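You operate a simulated robot arm through the tools that you are given. There is no shell and no other tool.

You are at the controls of a simulated two-armed robot. One attempt, no reset.

JOB
Roll the lift table back from the stand and pump it to mark 2.
Fine: brake off to roll, on again before you pump; the brown box stays on the deck.
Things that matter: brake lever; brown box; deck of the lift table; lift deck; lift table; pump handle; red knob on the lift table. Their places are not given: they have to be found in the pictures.

Only the result counts: the job must be done as asked and must still hold three seconds after the hand-in. Knocking over, shifting, dropping, spilling or breaking anything else fails it.

ROBOT AND FRAMES
Two 7-joint arms with two-finger grippers on one trunk that stands fixed in place. Base frame: the origin is at the foot of the trunk, x ahead of it, y to its left, z up. Units: cm, rad, N and s.
The left shoulder is at [2.5, 21.3, 128.1], the right one opposite. With the tool pointing down near the work surface each hand reaches from about 10 to 52 cm from the base axis, measured 20 degrees to its own side. Payload 2.2 kg a hand.
The tool frame of a hand sits at the grasp point between the pads (the TCP): z along the fingers, y along the line on which they close. The tips reach 1.9 cm beyond it. The gripper opens to 11.6 cm; its body begins 7 cm behind the TCP.
Orientation is told as [roll, pitch, yaw] about the base's x, y, z axes, in that order, counted from this pose: with the fingers straight down and closing along the base's y, the tool's x points along the base's -x, its y along +y and its z along -z.

CONTROLS
- The arms move only by the tool step_arm. It takes "left_targets", "right_targets" or both (then of equal length, played together; a hand with none holds still); each is text: rows parted by semicolons, each of 7 numbers parted by spaces: the finger opening in cm, from 0 to 11.6, then the shift along the base's x, y, z in cm, then the turn, a rotation vector about the base's x, y, z in rad. In form: fingers x y z ax ay az; .... A call has 1 to 20 rows; each row is the pose to reach, as a shift and turn from the pose commanded when the call began. Rows are played at 5 a second. More than 5 cm and 0.15 rad between two rows, or a gripper value outside its range, and nothing of the call is played. A pose out of reach is approached as far as the arm can. The call stops where the force on the tool passes 70 N (or 10 N more than at its start, if that is more) or the arm is blocked; 0.2 s more then pass. The fingers move at their own pace (about 20.35 cm/s each) and stop on an object; they squeeze with about 27 N. The grip force told is the motor's: it shows also when the fingers shut on nothing. Time passes only in rows, and 0.2 s behind the last, so rows that repeat a pose let the fingers close. The reply holds the time, the measured pose of the TCP, the force on the tool along the base axes, the opening and the grip force, in the units named above and with some noise, with the torque about the TCP (base axes, N m) and any sound that the robot's microphone picked up, and new pictures: "show" is both (left out), scene, wrist or none (wrist: the cameras of the hands that moved).
- Cameras (640 x 400 px; columns grow to the right, rows downward): "scene" is now at [11.92, -5.46, 145.51]; the picture's right is [-0.53, -0.85, -0.00], its down [-0.45, 0.28, -0.85] and it looks along [0.72, -0.45, -0.53] (base axes); focal length 270 px, centre (320, 200). "left" rides on the left gripper at [6.9, 1.5, -9.7] in its tool frame; the picture's right is [-0.21, 0.98, 0.00], its down [-0.76, -0.17, -0.63] and it looks along [-0.62, -0.14, 0.77] (tool axes); focal length 251 px, centre (320, 200). "right" rides on the right gripper at [6.9, -1.5, -9.7] in its tool frame; the picture's right is [0.21, 0.98, 0.00], its down [-0.76, 0.17, -0.63] and it looks along [-0.62, 0.14, 0.78] (tool axes); focal length 251 px, centre (320, 200).
- slide_trunk(by): moves the trunk up (or, below 0, down) by that many cm; the arms and the scene camera ride with it, the base frame stays. It gives what a move gives, with no picture.
- head_to(pan, tilt): turns the head with the scene camera to pan (to the left, within 1.396 rad either way) and tilt (down, from -0.506 to 1.204), counted from straight ahead of the robot. It gives what a move gives, and a new picture of the scene camera.
- pixel_to_xyz(camera, pixels): there is no depth. For up to 12 entries [column, row, z] of the newest picture of that camera ("zoom" is the newest enlarged one), the place [x, y] in the base frame at which the ray of that pixel passes the height z, good to about 0.2 cm. The clock stands still meanwhile.
- zoom(camera, box): a new picture of the part [left, top, right, bottom] of that camera's present view, enlarged. The clock stands still meanwhile.
- close_job(): hands the job in; it is judged then, once.

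Open the grippers and draw the arms clear of the work before you hand the job in, unless the task says otherwise.

The tools are called after "Call:" by a JSON object that holds its "method" and its "body". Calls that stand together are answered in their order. step_arm: Moves the arms, as the interface text tells. Its arguments: {"type":"object","properties":{"left_targets":{"type":"string"},"right_targets":{"type":"string"},"show":{"type":"string","enum":["both","scene","wrist","none"]}},"required":[]} The other tools are called the same way: slide_trunk (by) moves the trunk up or down; head_to (pan, tilt) turns the head that bears the scene camera; pixel_to_xyz (camera, pixels) gives the place at which the rays of pixels pass given heights; zoom (camera, box) takes an enlarged picture of a part of a camera's view; close_job () hands the job in.

At the start:

```text
t: 0.0
left_ee_pos: [39.96, -4.34, 127.65]
left_orientation: [0.002, 0.0, 0.001]
left_contact_force: [0.1, 0.7, -0.6]
left_torque: [0.0, 0.01, -0.01]
left_width: 11.58
left_grasp_force: 0.0
right_ee_pos: [35.72, -47.88, 132.05]
right_orientation: [0.004, 0.0, 0.0]
right_contact_force: [0.5, 0.2, 0.2]
right_torque: [0.0, 0.05, 0.04]
right_width: 11.59
right_grasp_force: 0.0
trunk travel left (down, up): [-42.5, 6.5]
head pan, tilt (commanded): [-0.559, 0.557]
```

scene: 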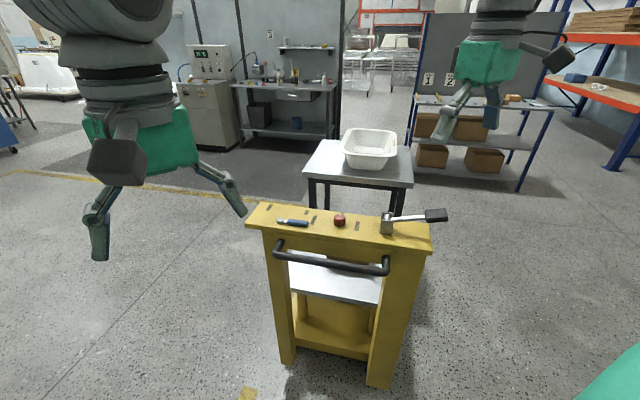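
right: 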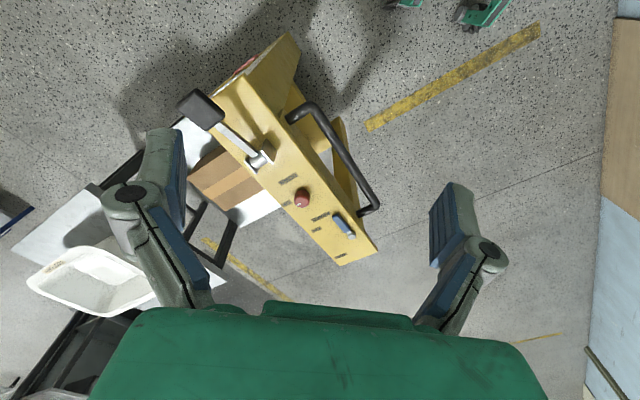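
left: 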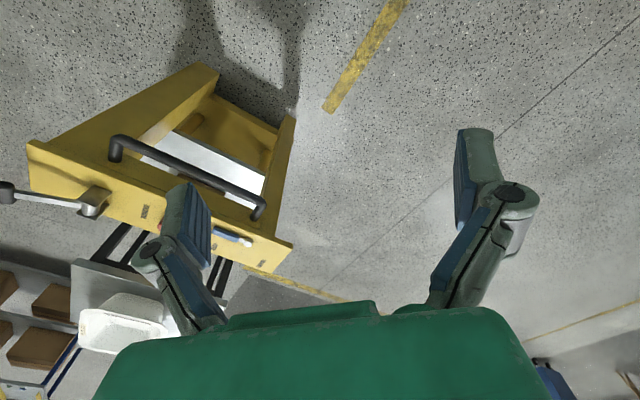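

The scene shows the yellow lift table with a top panel: blue lever around (293,223), red knob at (340,220), pump handle with black grip at (436,215). I zoom in for the details.

Call:
{"method": "zoom", "body": {"camera": "scene", "box": [230, 190, 460, 334]}}

Call:
{"method": "zoom", "body": {"camera": "right", "box": [160, 30, 400, 280]}}

Call:
{"method": "zoom", "body": {"camera": "left", "box": [0, 50, 320, 400]}}

```text
2.78 times, centred on (345, 262) of scene
```

zoom: 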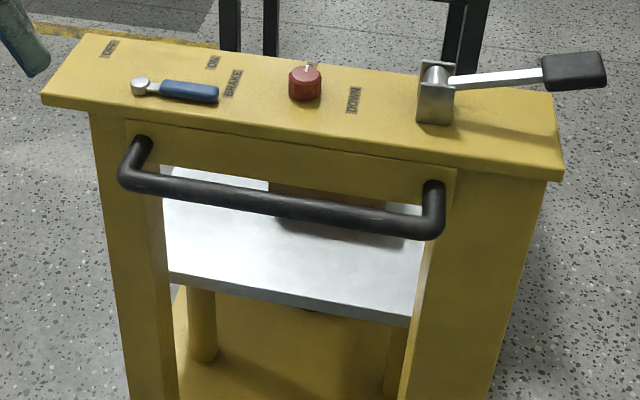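

```text
1.60 times, centred on (280, 155) of right
```

zoom: 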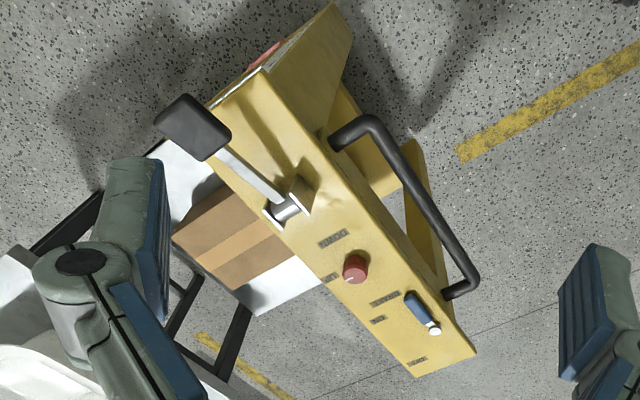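

```text
1.14 times, centred on (160, 225) of left
```

zoom: 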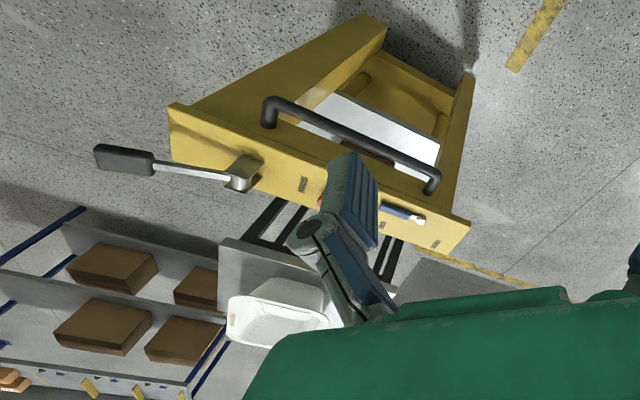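

I need heights: I triangulate the knob, blue lever and pump handle by comparing rays of the scene and right cameras at several heights.

Call:
{"method": "pixel_to_xyz", "body": {"camera": "scene", "pixels": [[340, 217, 80], [340, 217, 90], [340, 217, 100], [280, 221, 80], [280, 221, 90], [280, 221, 100], [437, 214, 80], [437, 214, 90], [437, 214, 100], [245, 225, 80], [245, 225, 90], [245, 225, 100]]}}

Call:
{"method": "pixel_to_xyz", "body": {"camera": "right", "pixels": [[302, 196, 80], [302, 196, 90], [302, 196, 100], [350, 236, 80], [350, 236, 90], [350, 236, 100], [200, 108, 80], [200, 108, 90], [200, 108, 100], [340, 265, 80], [340, 265, 90], [340, 265, 100]]}}

Call:
{"method": "zoom", "body": {"camera": "right", "box": [200, 20, 320, 120]}}

```text
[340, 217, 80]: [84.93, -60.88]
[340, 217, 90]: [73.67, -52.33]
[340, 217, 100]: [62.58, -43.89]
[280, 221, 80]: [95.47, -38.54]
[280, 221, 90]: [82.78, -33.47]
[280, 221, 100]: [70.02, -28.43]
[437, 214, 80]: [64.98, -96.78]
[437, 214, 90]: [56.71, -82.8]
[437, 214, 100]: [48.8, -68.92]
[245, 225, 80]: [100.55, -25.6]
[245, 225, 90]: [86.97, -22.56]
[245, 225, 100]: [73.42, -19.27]
```

```text
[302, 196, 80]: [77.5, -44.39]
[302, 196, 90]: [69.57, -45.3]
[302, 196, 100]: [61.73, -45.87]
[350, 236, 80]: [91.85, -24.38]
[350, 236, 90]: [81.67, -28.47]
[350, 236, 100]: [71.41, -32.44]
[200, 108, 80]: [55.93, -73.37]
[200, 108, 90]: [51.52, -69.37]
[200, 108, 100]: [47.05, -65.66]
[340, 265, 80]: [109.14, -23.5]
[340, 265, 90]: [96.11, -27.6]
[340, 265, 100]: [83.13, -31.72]
```

```text
4.00 times, centred on (260, 70) of right
```

zoom: 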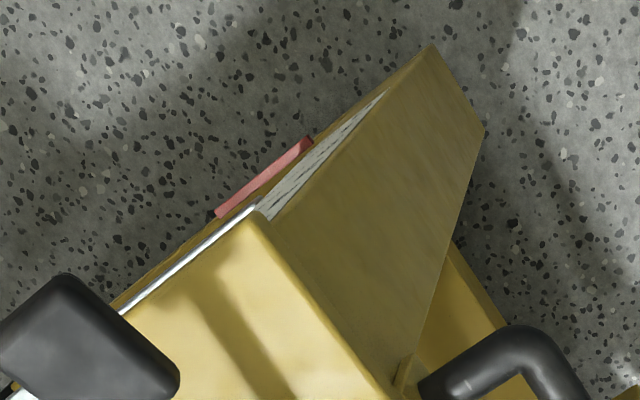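

The knob comes out near z≈98, the blue lever near z≈96 and the pump grip near z≈103. I get the panel corners and floor features next, and look at the scene with the head turned down more.

Call:
{"method": "pixel_to_xyz", "body": {"camera": "scene", "pixels": [[245, 225, 95], [260.6, 202.6, 95], [427, 223, 95], [432.5, 253, 95], [281, 243, 88], [385, 265, 88], [286, 364, 0], [380, 384, 0], [250, 393, 0], [310, 210, 0], [395, 215, 0], [245, 200, 0]]}}

Call:
{"method": "head_to", "body": {"pan": -0.65, "tilt": 0.9}}

```text
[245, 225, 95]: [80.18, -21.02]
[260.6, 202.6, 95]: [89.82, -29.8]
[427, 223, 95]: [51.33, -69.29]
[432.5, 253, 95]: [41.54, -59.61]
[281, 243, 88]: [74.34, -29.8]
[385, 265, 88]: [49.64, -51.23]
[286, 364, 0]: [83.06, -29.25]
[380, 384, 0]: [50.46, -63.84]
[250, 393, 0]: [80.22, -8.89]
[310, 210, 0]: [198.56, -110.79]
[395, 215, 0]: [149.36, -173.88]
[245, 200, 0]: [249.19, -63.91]
```

```text
t: 0.8
left_ee_pos: [39.53, -4.21, 127.83]
left_orientation: [0.0, -0.002, -0.002]
left_contact_force: [-0.4, 0.2, 0.0]
left_torque: [0.01, 0.0, -0.04]
left_width: 11.6
left_grasp_force: 0.0
right_ee_pos: [35.39, -47.89, 132.21]
right_orientation: [-0.001, -0.002, 0.0]
right_contact_force: [0.1, -0.2, -0.1]
right_torque: [-0.04, 0.0, 0.02]
right_width: 11.6
right_grasp_force: 0.0
trunk travel left (down, up): [-42.5, 6.5]
head pan, tilt (commanded): [-0.649, 0.901]
```

scene: 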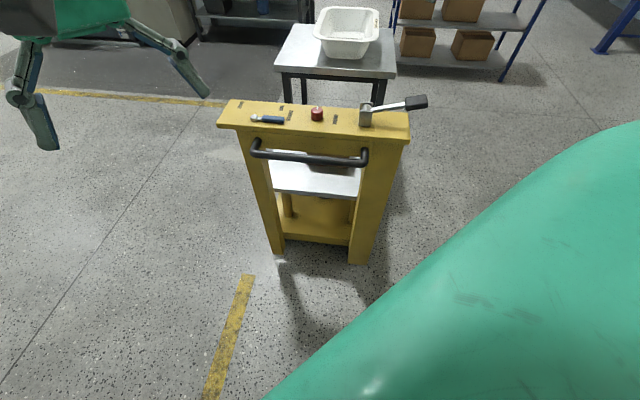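

The panel's long edge runs along (0.71,0.71), so the table's back direction is about (-0.71,+0.71). I zoom in on the panel labels and the deck in the new view, and locate the floor tape at (247,276)-(213,398).

Call:
{"method": "zoom", "body": {"camera": "scene", "box": [210, 90, 330, 165]}}

Call:
{"method": "zoom", "body": {"camera": "right", "box": [270, 160, 390, 280]}}

Call:
{"method": "zoom", "body": {"camera": "scene", "box": [200, 140, 420, 280]}}

Call:
{"method": "pixel_to_xyz", "body": {"camera": "scene", "pixels": [[247, 276, 0], [213, 398, 0], [279, 254, 0], [358, 264, 0], [283, 236, 0], [346, 245, 0], [217, 126, 95], [232, 100, 95], [411, 111, 95], [409, 142, 95], [256, 155, 88], [364, 161, 88]]}}

Call:
{"method": "pixel_to_xyz", "body": {"camera": "right", "pixels": [[296, 117, 80], [296, 117, 90], [296, 117, 100], [370, 212, 80], [370, 212, 90], [370, 212, 100], [539, 28, 0], [370, 125, 0]]}}

```text
5.33 times, centred on (270, 128) of scene
```

zoom: 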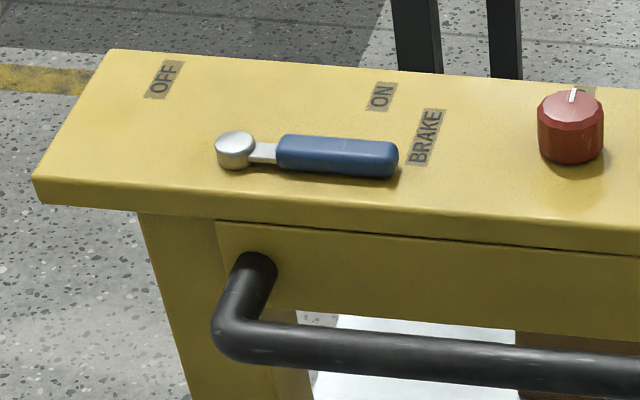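

```text
3.33 times, centred on (330, 220) of right
```

zoom: 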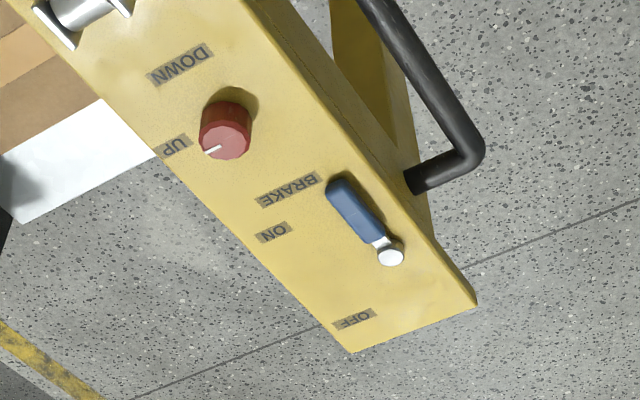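

```text
2.86 times, centred on (310, 210) of scene
```

zoom: 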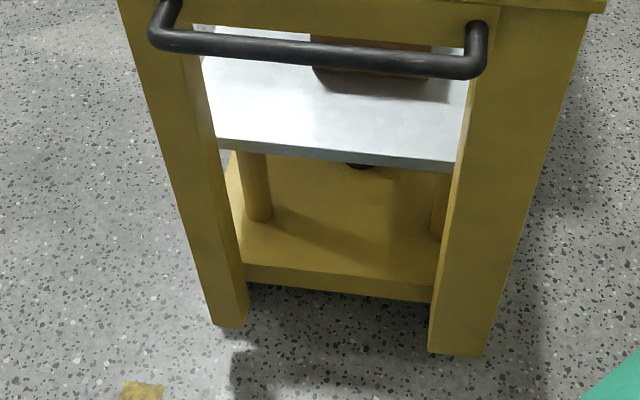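

```text
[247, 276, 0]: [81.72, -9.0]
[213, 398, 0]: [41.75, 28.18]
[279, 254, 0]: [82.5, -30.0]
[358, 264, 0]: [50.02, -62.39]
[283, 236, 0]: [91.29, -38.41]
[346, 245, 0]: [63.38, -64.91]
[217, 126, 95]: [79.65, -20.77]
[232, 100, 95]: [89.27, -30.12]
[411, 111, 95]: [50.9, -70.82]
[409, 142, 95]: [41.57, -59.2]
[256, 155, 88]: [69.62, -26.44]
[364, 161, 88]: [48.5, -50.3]
```

```text
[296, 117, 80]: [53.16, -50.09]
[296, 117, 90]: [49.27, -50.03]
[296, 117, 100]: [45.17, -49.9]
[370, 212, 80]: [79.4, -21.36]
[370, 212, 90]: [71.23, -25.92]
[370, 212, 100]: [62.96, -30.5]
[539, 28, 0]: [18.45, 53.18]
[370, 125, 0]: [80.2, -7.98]
```

The tape runs parallel to the rolling direction and the panel top sits at z≈95. I move the right hand out to the right, turned a bit left and up, to see the scale on the side of the table and the deck.

Call:
{"method": "step_arm", "body": {"right_targets": "11.6 0 -4 0 0 0 0.1; 11.6 0 -8 0 0 -0.05 0.2; 11.6 0 -12 0 0 -0.1 0.3; 11.6 0 -16 0 0 -0.15 0.4; 11.6 0 -20 0 0 -0.2 0.5; 11.6 0 -24 0 0 -0.25 0.6", "show": "both"}}

```text
t: 2.2
left_ee_pos: [39.59, -4.65, 127.77]
left_orientation: [0.002, -0.001, -0.001]
left_contact_force: [0.2, -1.1, -0.8]
left_torque: [0.05, -0.02, 0.02]
left_width: 11.63
left_grasp_force: 0.0
right_ee_pos: [35.62, -72.67, 131.98]
right_orientation: [-0.072, -0.241, 0.614]
right_contact_force: [0.2, -0.3, -0.2]
right_torque: [-0.01, -0.03, 0.02]
right_width: 11.61
right_grasp_force: 0.0
trunk travel left (down, up): [-42.5, 6.5]
head pan, tilt (commanded): [-0.649, 0.901]
```

scene: 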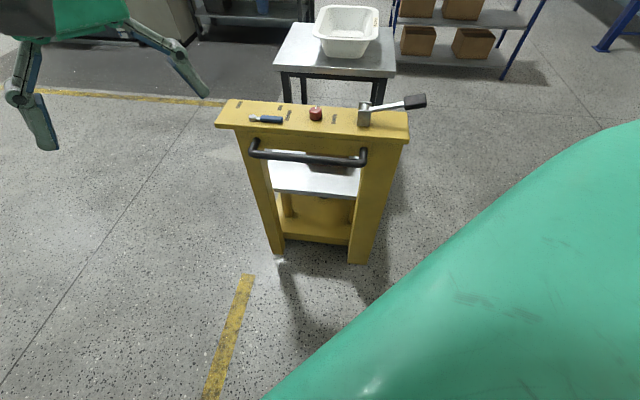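
right: 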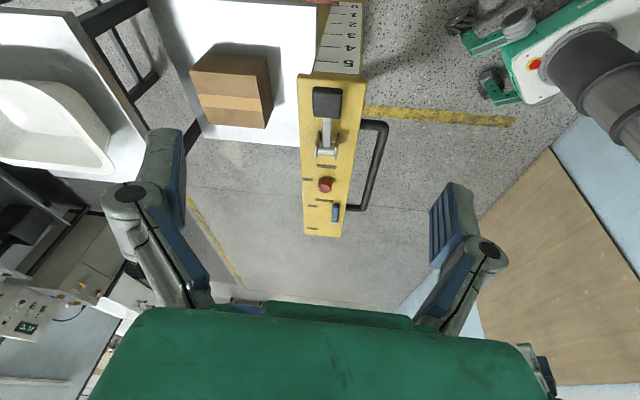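

The wrist view now shows the scale 1–5 on the right side at (340,40), the deck with the brown box at (235,90), and the stand at left. I zoom in there.

Call:
{"method": "zoom", "body": {"camera": "right", "box": [60, 0, 380, 200]}}

Call:
{"method": "zoom", "body": {"camera": "right", "box": [290, 0, 400, 75]}}

Call:
{"method": "zoom", "body": {"camera": "right", "box": [280, 70, 400, 245]}}

```text
2.00 times, centred on (220, 100) of right
```

zoom: 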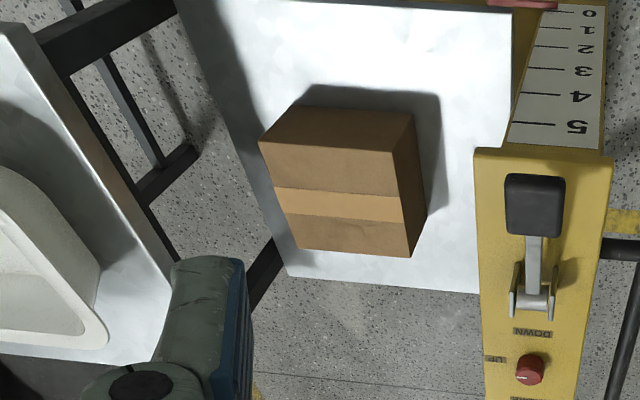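

```text
5.33 times, centred on (345, 38) of right
```

zoom: 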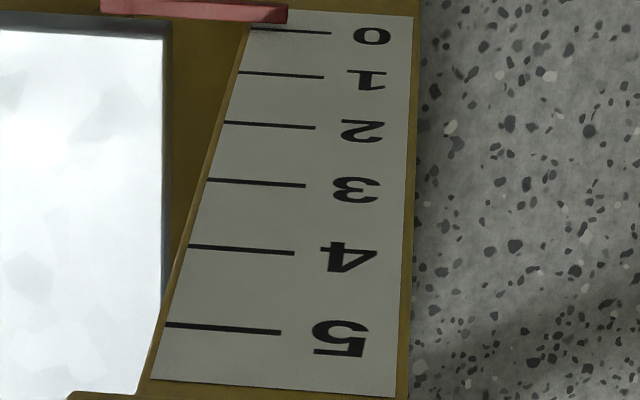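

```text
2.29 times, centred on (340, 158) of right
```

zoom: 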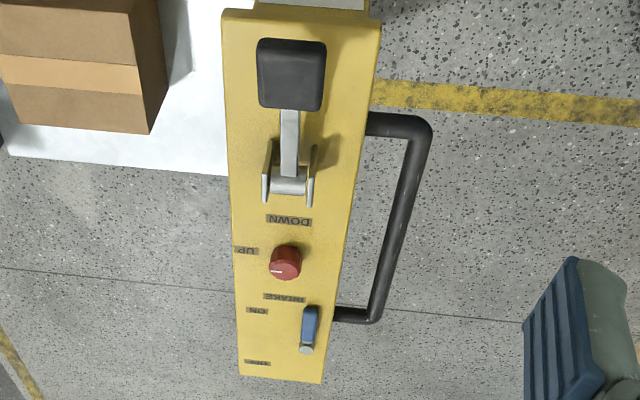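

The pointer is at 0 on the 0–5 scale, the knob's white mark points to UP. I locate the panel items with the last zoom picture.

Call:
{"method": "pixel_to_xyz", "body": {"camera": "zoom", "pixels": [[305, 349, 97], [313, 310, 97], [257, 311, 95], [257, 363, 95], [285, 262, 98.5], [246, 250, 95], [289, 219, 95], [288, 187, 100], [291, 73, 103], [420, 118, 86.5], [370, 318, 86.5], [340, 315, 86.5]]}}

Call:
{"method": "pixel_to_xyz", "body": {"camera": "right", "pixels": [[200, 135, 40], [200, 135, 50], [304, 147, 40], [304, 147, 50], [190, 70, 50], [263, 57, 60], [148, 168, 80], [60, 12, 80], [195, 130, 0]]}}

```text
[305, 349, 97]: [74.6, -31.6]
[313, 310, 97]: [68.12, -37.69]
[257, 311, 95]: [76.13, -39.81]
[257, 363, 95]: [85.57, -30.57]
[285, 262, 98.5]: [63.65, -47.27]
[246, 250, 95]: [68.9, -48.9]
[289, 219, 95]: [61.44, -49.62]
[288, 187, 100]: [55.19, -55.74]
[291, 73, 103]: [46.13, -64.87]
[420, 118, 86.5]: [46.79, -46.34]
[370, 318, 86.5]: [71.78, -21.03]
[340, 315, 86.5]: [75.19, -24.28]
```

```text
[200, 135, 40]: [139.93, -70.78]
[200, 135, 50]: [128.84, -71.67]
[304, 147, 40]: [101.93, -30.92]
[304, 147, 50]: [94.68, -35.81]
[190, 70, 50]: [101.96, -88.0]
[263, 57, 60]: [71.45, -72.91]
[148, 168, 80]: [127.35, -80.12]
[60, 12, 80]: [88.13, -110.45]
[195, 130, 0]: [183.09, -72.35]
```

The lever pivot is at about (74.6,-31.6) with its tip at (68,-37.7), the bar runs near z≈90.5, and the deck stays just short of the stand. I bring the right hand back over toward the lever with closed fingers, and take the left hand aside.

Call:
{"method": "step_arm", "body": {"right_targets": "11 1 4.5 -0.5 0 0.03 -0.07; 8 2 9 -1 0 0.06 -0.14; 5 3 13.5 -1.5 0 0.09 -0.21; 2 4 18 -2 0 0.12 -0.28; 0 5 22.5 -2.5 0 0.15 -0.35; 0 6 27 -3 0 0.18 -0.42; 0 7 31.5 -3.5 0 0.21 -0.5; 0 9 36 -4 0 0.24 -0.57; 0 9.4 37.7 -4 0 0.25 -0.6", "left_targets": "11 0 3 0 0 0 0; 8 0 6 0 0 0 0; 5 0 9 0 0 0 0; 2 0 12 0 0 0 0; 0 0 15 0 0 0 0; 0 0 18 0 0 0 0; 0 0 21 0 0 0 0; 0 0 24 0 0 0 0; 0 0 25 0 0 0 0", "show": "both"}}

```text
t: 4.2
left_ee_pos: [39.52, 20.53, 127.99]
left_orientation: [0.005, 0.0, -0.001]
left_contact_force: [0.4, -0.3, 0.3]
left_torque: [-0.01, -0.04, 0.03]
left_width: 0.02
left_grasp_force: 26.7
right_ee_pos: [44.89, -34.52, 127.74]
right_orientation: [0.003, 0.0, -0.002]
right_contact_force: [-0.3, -0.3, 0.2]
right_torque: [0.0, -0.02, -0.02]
right_width: 0.0
right_grasp_force: 26.7
trunk travel left (down, up): [-42.5, 6.5]
head pan, tilt (commanded): [-0.649, 0.901]
```

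scene: 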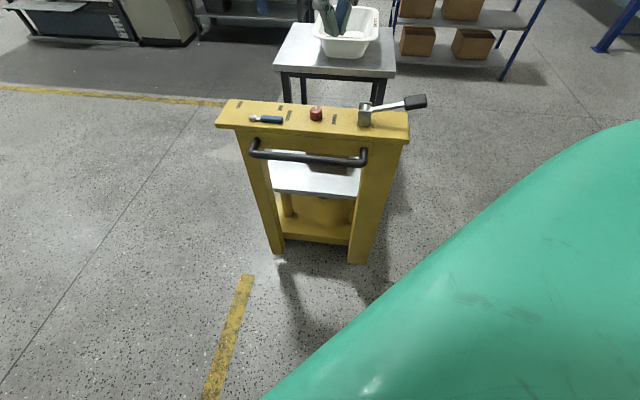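
right: 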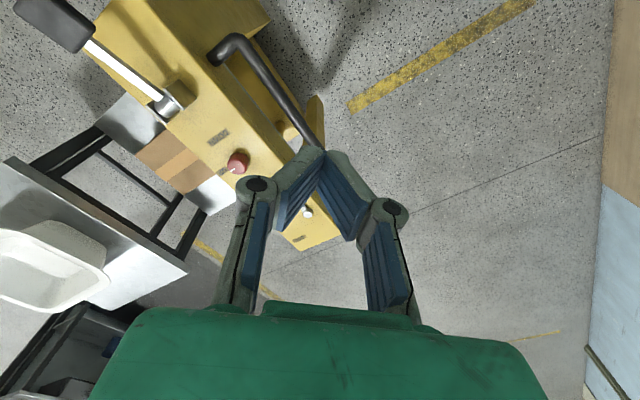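
left: 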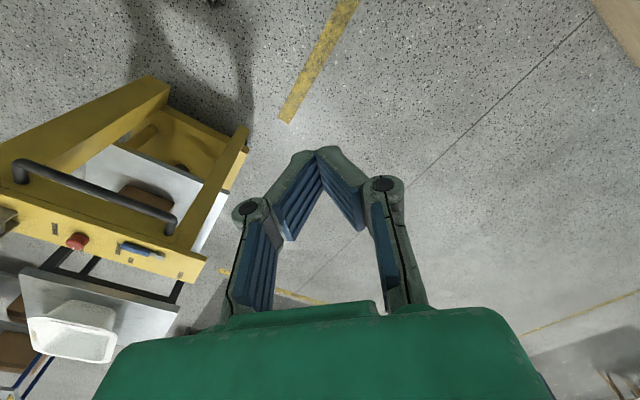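

The right hand is at (44.9,-34.5,127.7) and level. I tilt it forward and bring it toward a spot in front of and above the brake lever to test the reach.

Call:
{"method": "step_arm", "body": {"right_targets": "0 2 0.6 -2 -0.02 -0.113 -0.047; 0 4 1.3 -4 -0.04 -0.226 -0.095; 0 6 1.9 -6 -0.06 -0.339 -0.142; 0 8 2.6 -8 -0.08 -0.452 -0.189; 0 10 3.2 -10 -0.1 -0.565 -0.236; 0 12 3.9 -12 -0.12 -0.678 -0.284; 0 15 4.5 -15 -0.14 -0.791 -0.331", "show": "both"}}

```text
t: 5.8
left_ee_pos: [39.86, 21.17, 127.76]
left_orientation: [0.0, 0.002, 0.001]
left_contact_force: [0.8, -0.5, -0.5]
left_torque: [0.03, 0.04, -0.01]
left_width: 0.0
left_grasp_force: 27.3
right_ee_pos: [60.14, -29.4, 112.85]
right_orientation: [-0.009, -0.802, -0.341]
right_contact_force: [0.5, 2.1, -1.2]
right_torque: [-0.1, -0.02, -0.14]
right_width: 0.03
right_grasp_force: 26.6
trunk travel left (down, up): [-42.5, 6.5]
head pan, tilt (commanded): [-0.649, 0.901]
```

scene: 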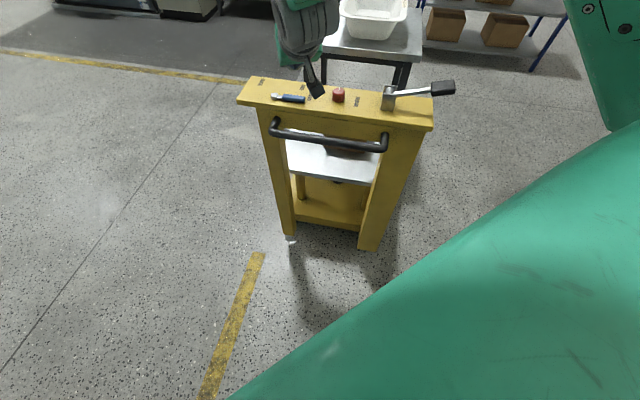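
right: 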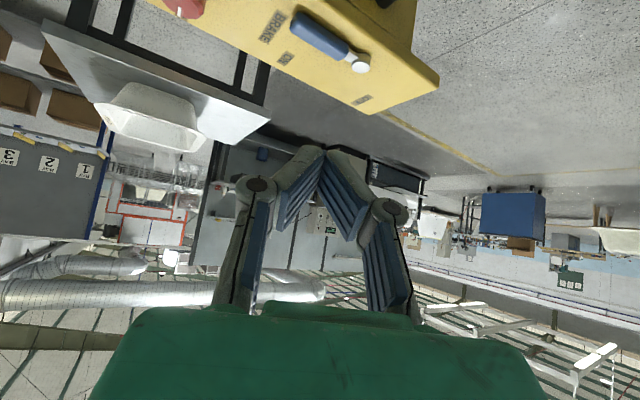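

The pose was reached, so reach is good. I zoom in on the fingertips near the lever.

Call:
{"method": "zoom", "body": {"camera": "scene", "box": [230, 40, 350, 115]}}

Call:
{"method": "pixel_to_xyz", "body": {"camera": "scene", "pixels": [[274, 97, 97], [304, 100, 97], [338, 90, 98.5], [238, 101, 95], [434, 129, 95]]}}

Call:
{"method": "pixel_to_xyz", "body": {"camera": "right", "pixels": [[360, 62, 97], [300, 20, 97], [439, 80, 95], [370, 112, 95]]}}

```text
5.33 times, centred on (290, 78) of scene
```

zoom: 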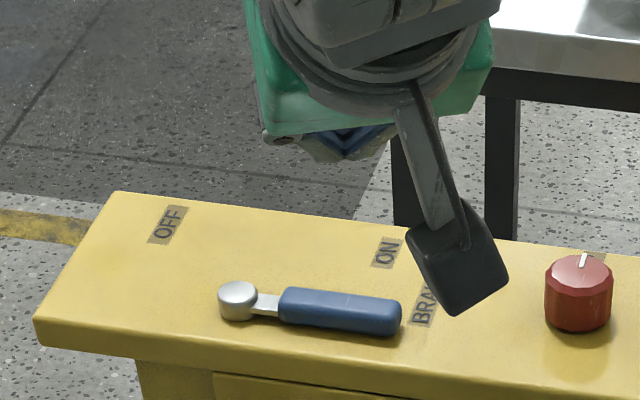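

```text
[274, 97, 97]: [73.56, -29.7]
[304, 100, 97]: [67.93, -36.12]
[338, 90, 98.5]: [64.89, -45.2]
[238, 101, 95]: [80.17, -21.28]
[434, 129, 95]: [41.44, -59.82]
```

```text
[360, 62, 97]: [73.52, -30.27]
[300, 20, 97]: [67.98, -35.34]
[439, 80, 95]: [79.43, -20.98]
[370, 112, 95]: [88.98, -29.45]
```

The lever's pivot is near (73.6,-30) and its blue tip near (68,-35.8), and it points right. I lower the closed fingertips to the front side of the handle's tip, just in front of the lever.

Call:
{"method": "step_arm", "body": {"right_targets": "0 1.2 -0.7 -4 0 0 0; 0 2.5 -1.3 -8 0 0 0; 0 3.8 -2 -11.5 0 0 0; 0 4.6 -2.4 -13.5 0 0 0; 0 5.1 -2.6 -15.1 0 0 0", "show": "both"}}

```text
t: 7.0
left_ee_pos: [39.79, 20.97, 127.93]
left_orientation: [0.0, 0.001, 0.0]
left_contact_force: [0.1, 0.8, -0.1]
left_torque: [-0.03, 0.01, -0.02]
left_width: 0.0
left_grasp_force: 27.5
right_ee_pos: [65.01, -32.19, 97.92]
right_orientation: [-0.002, -0.799, -0.348]
right_contact_force: [-0.8, -0.3, 0.3]
right_torque: [0.04, -0.01, 0.0]
right_width: 0.0
right_grasp_force: 27.0
trunk travel left (down, up): [-42.5, 6.5]
head pan, tilt (commanded): [-0.649, 0.901]
```

scene: 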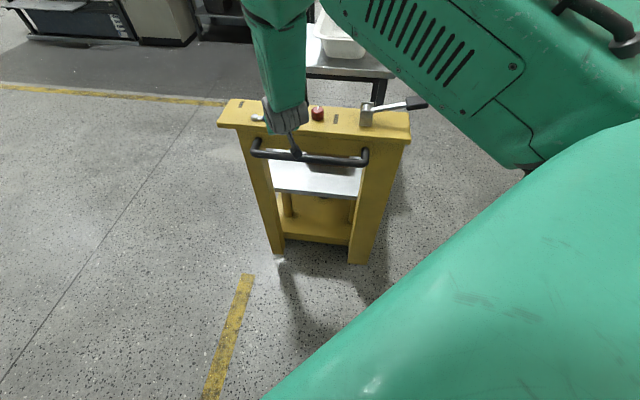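
right: 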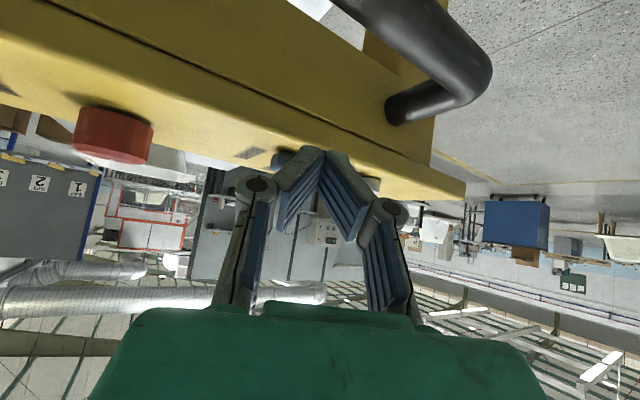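

The hand is at (65,-32.2,97.9), with no contact. I zoom both cameras to check the fingertip against the lever.

Call:
{"method": "zoom", "body": {"camera": "right", "box": [220, 110, 440, 240]}}

Call:
{"method": "zoom", "body": {"camera": "scene", "box": [220, 80, 340, 165]}}

```text
2.91 times, centred on (330, 175) of right
```

zoom: 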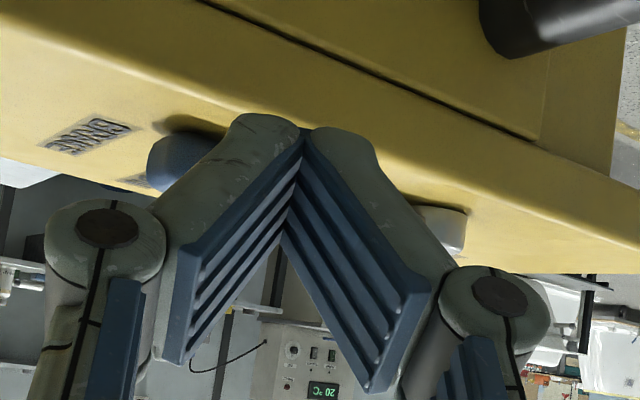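

```text
4.71 times, centred on (280, 122) of scene
```

zoom: 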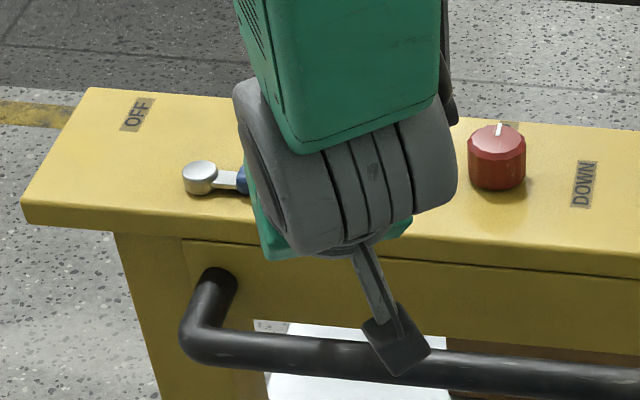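

The fingertip sits just in front of the handle near its free end. I push gently along +v (0.71,-0.71) in small steps and watch the force.

Call:
{"method": "step_arm", "body": {"right_targets": "0 0.5 -0.5 0 0 0 0; 0 1 -1 0 0 0 0; 0 1.5 -1.5 0 0 0 0; 0 2 -2 0 0 0 0", "show": "both"}}

```text
t: 8.0
left_ee_pos: [39.69, 21.15, 127.96]
left_orientation: [0.001, -0.001, 0.0]
left_contact_force: [-0.5, -0.4, 0.3]
left_torque: [0.03, -0.04, -0.04]
left_width: 0.0
left_grasp_force: 27.4
right_ee_pos: [66.88, -34.06, 97.98]
right_orientation: [-0.002, -0.801, -0.348]
right_contact_force: [-0.3, -0.9, -0.7]
right_torque: [-0.02, 0.01, 0.02]
right_width: 0.01
right_grasp_force: 27.5
trunk travel left (down, up): [-42.5, 6.5]
head pan, tilt (commanded): [-0.649, 0.901]
```

scene: 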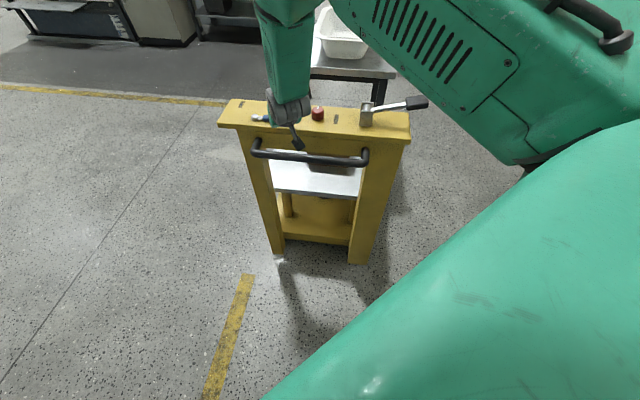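
right: 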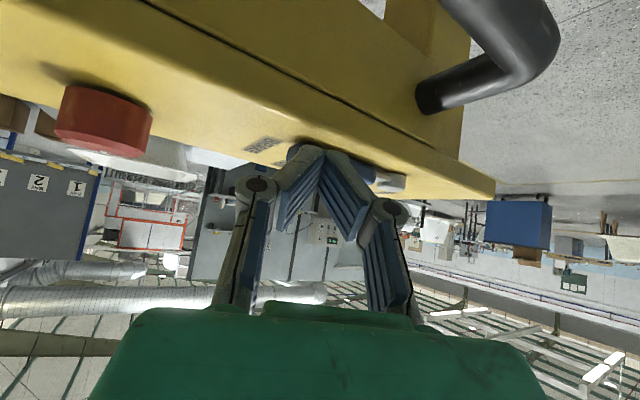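

Forces are still near zero. I zoom to see whether the lever has been touched.

Call:
{"method": "zoom", "body": {"camera": "right", "box": [220, 110, 440, 240]}}

Call:
{"method": "zoom", "body": {"camera": "scene", "box": [220, 80, 340, 165]}}

```text
2.91 times, centred on (330, 175) of right
```

zoom: 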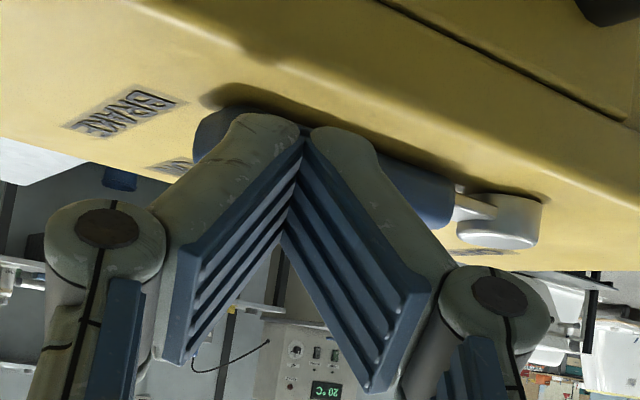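

```text
4.71 times, centred on (280, 122) of scene
```

zoom: 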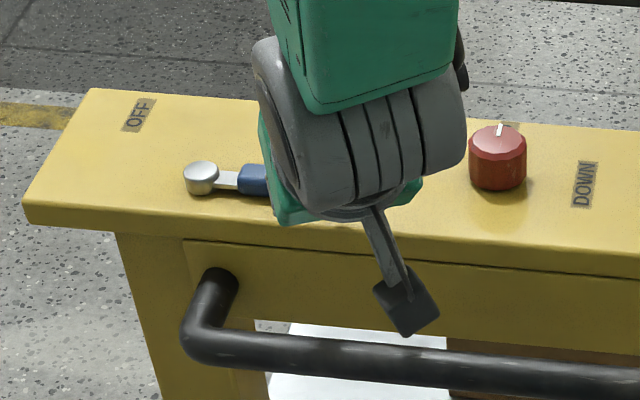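

The fingertip is right at the handle. I continue pushing along +v.

Call:
{"method": "step_arm", "body": {"right_targets": "0 0.5 -0.5 0 0 0 0; 0 1 -1 0 0 0 0; 0 1.5 -1.5 0 0 0 0; 0 2 -2 0 0 0 0", "show": "both"}}

Call:
{"method": "zoom", "body": {"camera": "right", "box": [220, 110, 440, 240]}}

Call:
{"method": "zoom", "body": {"camera": "scene", "box": [220, 80, 340, 165]}}

```text
t: 9.0
left_ee_pos: [39.53, 21.04, 127.94]
left_orientation: [-0.002, -0.002, 0.0]
left_contact_force: [0.2, 0.2, -0.3]
left_torque: [0.02, 0.03, -0.02]
left_width: 0.0
left_grasp_force: 27.1
right_ee_pos: [68.86, -36.03, 98.1]
right_orientation: [-0.003, -0.801, -0.35]
right_contact_force: [-0.8, 1.7, 2.7]
right_torque: [-0.02, 0.01, 0.04]
right_width: 0.0
right_grasp_force: 26.9
trunk travel left (down, up): [-42.5, 6.5]
head pan, tilt (commanded): [-0.649, 0.901]
```

scene: 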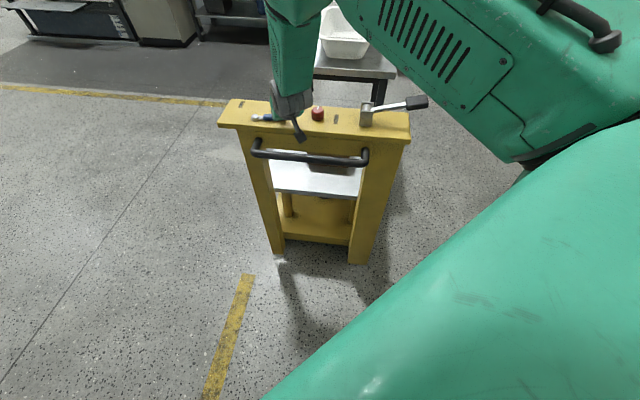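
right: 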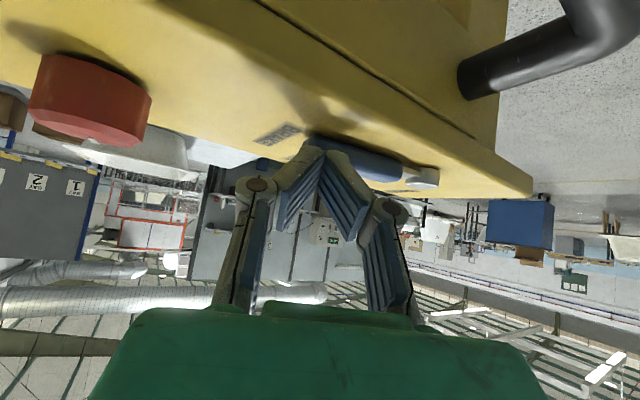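

```text
2.91 times, centred on (330, 175) of right
```

zoom: 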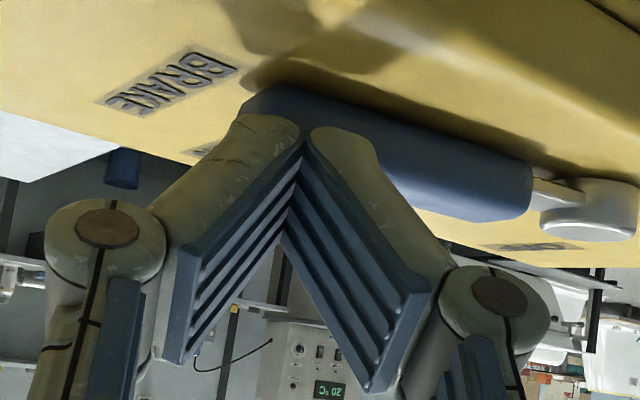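

```text
4.71 times, centred on (280, 122) of scene
```

zoom: 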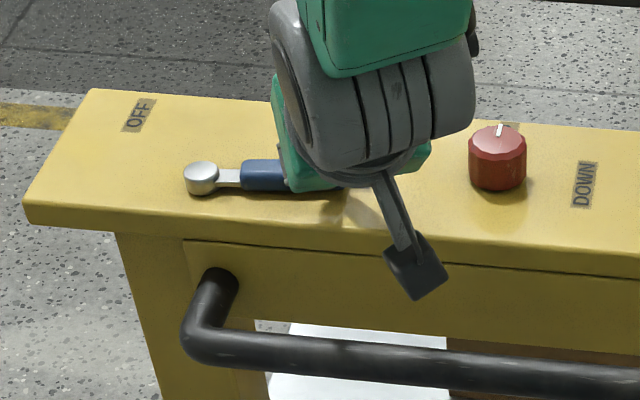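

The fingertips seem to ride over the top of the lever (small upward force of 2.7 N), so the lever is lower than thought. I triangulate its height from both present views.

Call:
{"method": "pixel_to_xyz", "body": {"camera": "scene", "pixels": [[254.7, 115.2, 95.5], [254.7, 115.2, 96.5], [254.7, 115.2, 97.5], [254.7, 115.2, 98.5]]}}

Call:
{"method": "pixel_to_xyz", "body": {"camera": "right", "pixels": [[422, 186, 95.5], [422, 186, 96.5], [422, 186, 97.5], [422, 186, 98.5], [397, 183, 96], [326, 141, 96], [326, 141, 97]]}}

```text
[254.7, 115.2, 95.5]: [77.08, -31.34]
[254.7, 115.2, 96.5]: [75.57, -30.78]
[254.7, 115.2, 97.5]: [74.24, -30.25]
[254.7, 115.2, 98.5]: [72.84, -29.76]
```

```text
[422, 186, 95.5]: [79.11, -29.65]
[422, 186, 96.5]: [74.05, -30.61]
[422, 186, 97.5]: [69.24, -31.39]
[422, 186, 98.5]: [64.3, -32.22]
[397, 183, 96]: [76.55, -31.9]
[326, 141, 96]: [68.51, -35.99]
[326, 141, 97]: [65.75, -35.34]
```

The boss top is near z≈96.2, so the lever is only ~1.5 cm tall. I lift a bit, back off in front of the lever, and lower in small steps to feel the panel surface.

Call:
{"method": "step_arm", "body": {"right_targets": "0 0 0 0.7 0 0 0; 0 -1 1 0.7 0 0 0; 0 -2.1 2.1 0.7 0 0 0; 0 -2.1 2.1 0 0 0 0; 0 -2.1 2.1 -0.4 0 0 0; 0 -2.1 2.1 -0.8 0 0 0; 0 -2.1 2.1 -1.1 0 0 0", "show": "wrist"}}

Call:
{"method": "zoom", "body": {"camera": "right", "box": [220, 110, 440, 240]}}

```text
t: 10.6
left_ee_pos: [39.5, 21.14, 127.91]
left_orientation: [-0.001, -0.003, -0.001]
left_contact_force: [0.0, 0.2, -0.2]
left_torque: [-0.02, 0.04, 0.02]
left_width: 0.0
left_grasp_force: 27.3
right_ee_pos: [66.82, -33.91, 97.1]
right_orientation: [-0.002, -0.804, -0.35]
right_contact_force: [-1.5, -0.6, 6.2]
right_torque: [-0.05, 0.05, 0.0]
right_width: 0.0
right_grasp_force: 27.0
trunk travel left (down, up): [-42.5, 6.5]
head pan, tilt (commanded): [-0.649, 0.901]
```

right: 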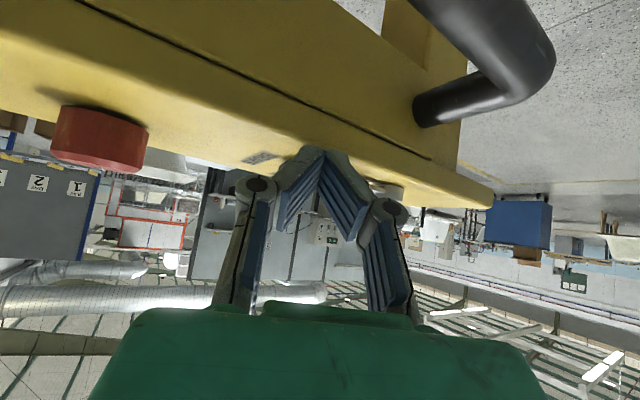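

```text
2.91 times, centred on (330, 175) of right
```

zoom: 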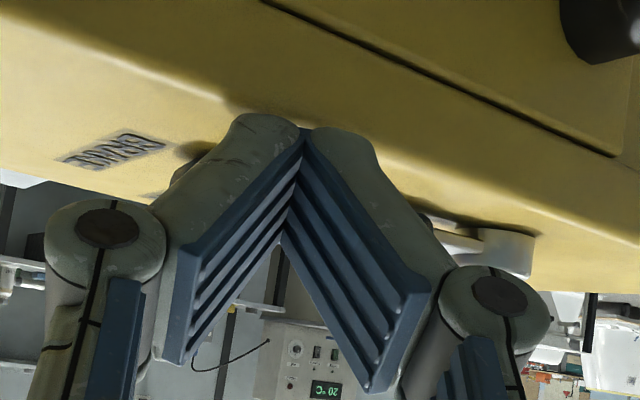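

Contact with the panel at TCP z≈97.1 (6.2 N). I raise 0.3 cm and push along +v again at this lower height.

Call:
{"method": "step_arm", "body": {"right_targets": "0 0 0 0.35 0 0 0; 0 0.5 -0.5 0.35 0 0 0; 0 1 -1 0.35 0 0 0; 0 1.5 -1.5 0.35 0 0 0; 0 2 -2 0.35 0 0 0", "show": "wrist"}}

Call:
{"method": "zoom", "body": {"camera": "right", "box": [220, 110, 440, 240]}}

Call:
{"method": "zoom", "body": {"camera": "scene", "box": [220, 80, 340, 165]}}

```text
t: 11.8
left_ee_pos: [39.54, 21.14, 127.84]
left_orientation: [-0.002, -0.001, -0.002]
left_contact_force: [0.1, 0.8, -0.3]
left_torque: [-0.01, 0.01, -0.01]
left_width: 0.0
left_grasp_force: 27.0
right_ee_pos: [68.91, -35.97, 97.43]
right_orientation: [-0.001, -0.802, -0.348]
right_contact_force: [-0.8, 0.1, 1.9]
right_torque: [-0.02, -0.05, 0.02]
right_width: 0.0
right_grasp_force: 26.4
trunk travel left (down, up): [-42.5, 6.5]
head pan, tilt (commanded): [-0.649, 0.901]
```

right: 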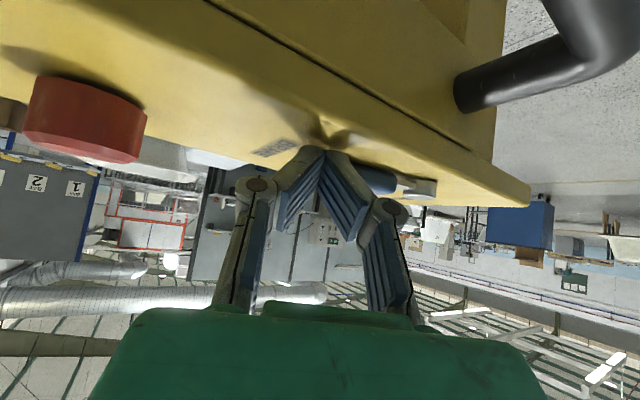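

```text
2.91 times, centred on (330, 175) of right
```

zoom: 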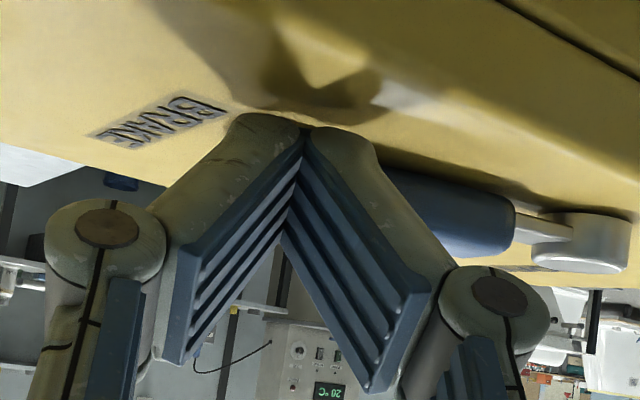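

```text
4.71 times, centred on (280, 122) of scene
```

zoom: 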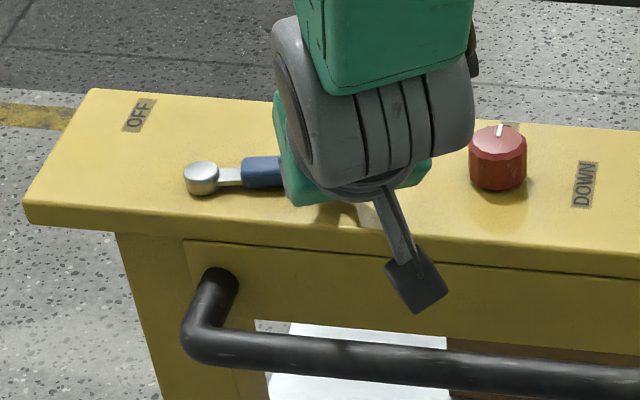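

The lever has started to swing back. I follow its arc with the fingertip through about 60°, in small steps.

Call:
{"method": "step_arm", "body": {"right_targets": "0 0.65 -0.2 0 0 0 0; 0 1.29 -0.4 0 0 0 0; 0 2.4 -0.95 0 0 0 0; 0 3.49 -1.46 0 0 0 0; 0 4.7 -1.62 0 0 0 0; 0 5.96 -1.68 0 0 0 0", "show": "both"}}

Call:
{"method": "zoom", "body": {"camera": "right", "box": [220, 110, 440, 240]}}

Call:
{"method": "zoom", "body": {"camera": "scene", "box": [220, 80, 340, 165]}}

```text
t: 13.2
left_ee_pos: [39.66, 21.14, 127.91]
left_orientation: [-0.002, -0.002, 0.0]
left_contact_force: [0.0, 0.3, -0.3]
left_torque: [-0.02, 0.04, 0.02]
left_width: 0.0
left_grasp_force: 27.0
right_ee_pos: [74.77, -37.72, 97.31]
right_orientation: [-0.001, -0.8, -0.349]
right_contact_force: [0.7, -0.5, 1.2]
right_torque: [0.01, 0.05, 0.0]
right_width: 0.0
right_grasp_force: 26.4
trunk travel left (down, up): [-42.5, 6.5]
head pan, tilt (commanded): [-0.649, 0.901]
```

scene: 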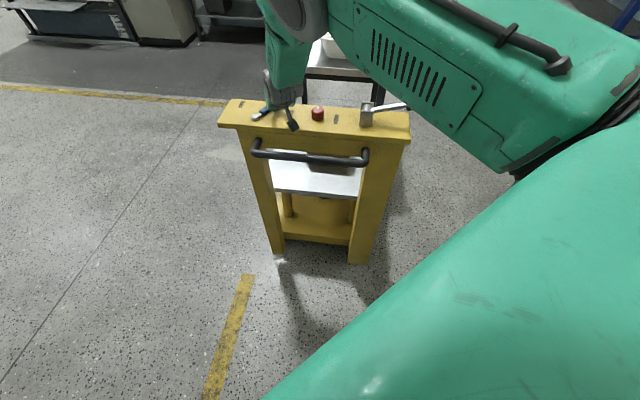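
right: 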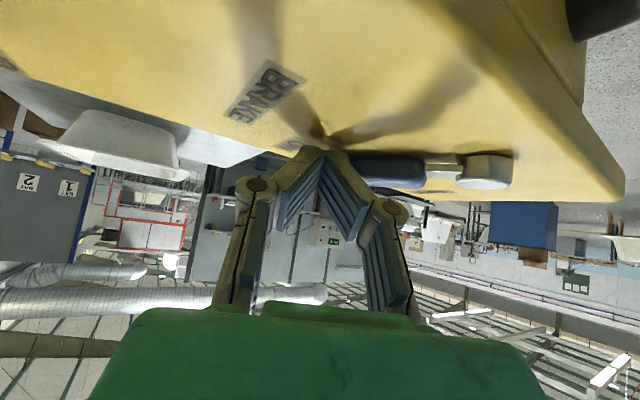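

```text
2.91 times, centred on (330, 175) of right
```

zoom: 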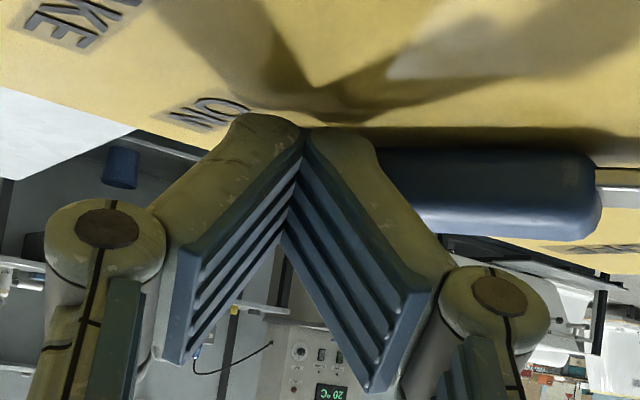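

```text
4.71 times, centred on (280, 122) of scene
```

zoom: 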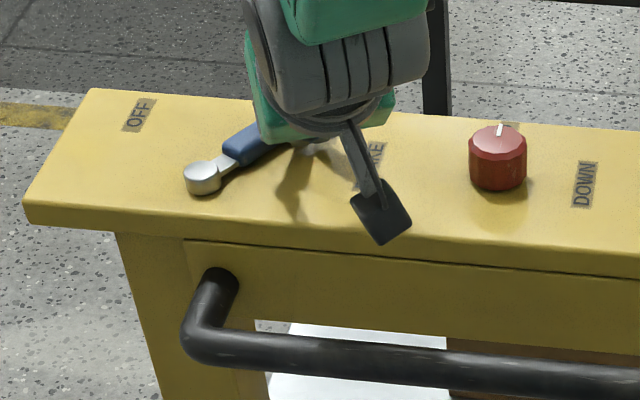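

The lever swings freely and is now at about 50°. I keep following the arc around to the OFF side.

Call:
{"method": "step_arm", "body": {"right_targets": "0 1.2 0.2 0 0 0 0; 0 2.4 0.57 0 0 0 0; 0 3.4 1.2 0 0 0 0; 0 4.39 1.98 0 0 0 0; 0 5.2 3 0 0 0 0; 0 5.87 4.03 0 0 0 0", "show": "both"}}

Call:
{"method": "zoom", "body": {"camera": "scene", "box": [220, 80, 340, 165]}}

```text
t: 14.5
left_ee_pos: [38.52, 21.14, 128.23]
left_orientation: [-0.001, -0.009, 0.003]
left_contact_force: [1.0, 0.8, -0.8]
left_torque: [-0.05, -0.02, -0.02]
left_width: 0.0
left_grasp_force: 27.1
right_ee_pos: [78.32, -36.49, 97.23]
right_orientation: [-0.027, -0.784, -0.358]
right_contact_force: [-46.5, -26.3, 24.6]
right_torque: [-0.09, -0.12, -0.31]
right_width: 0.01
right_grasp_force: 27.0
trunk travel left (down, up): [-42.5, 6.5]
head pan, tilt (commanded): [-0.649, 0.901]
stopped in row 6 (right hand): the force on the tool passed its limit at 77 N (the readings are from after the stop); the commanded pose is now the measured one
```

scene: 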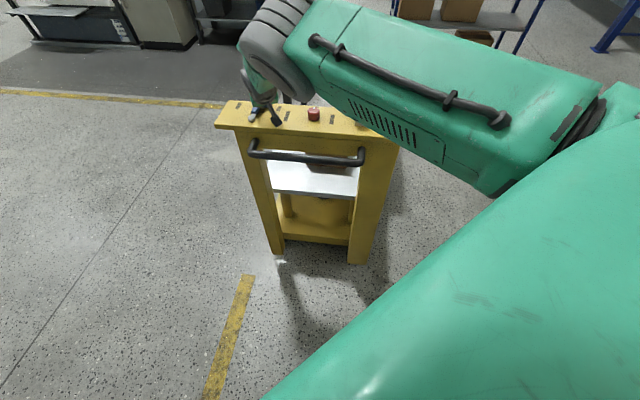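
right: 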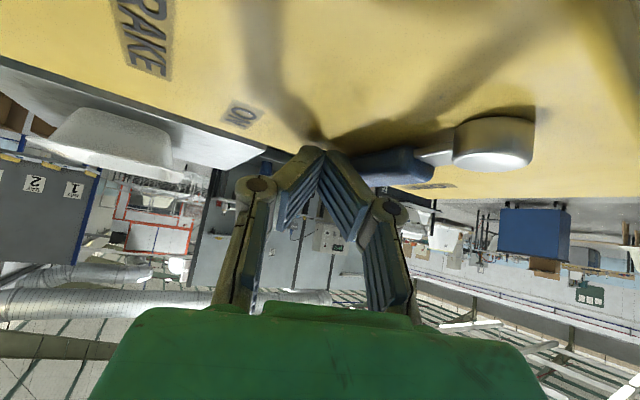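

```text
4.71 times, centred on (280, 122) of scene
```

zoom: 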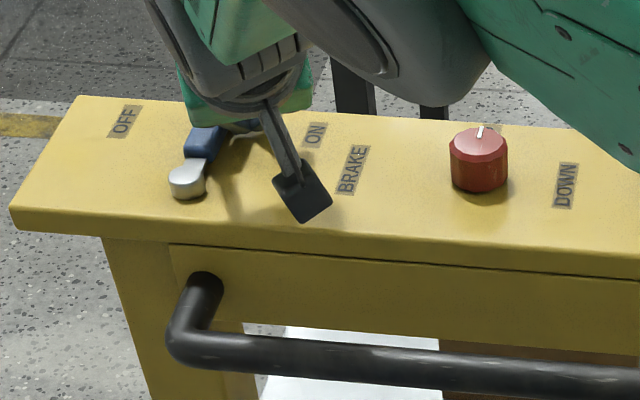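

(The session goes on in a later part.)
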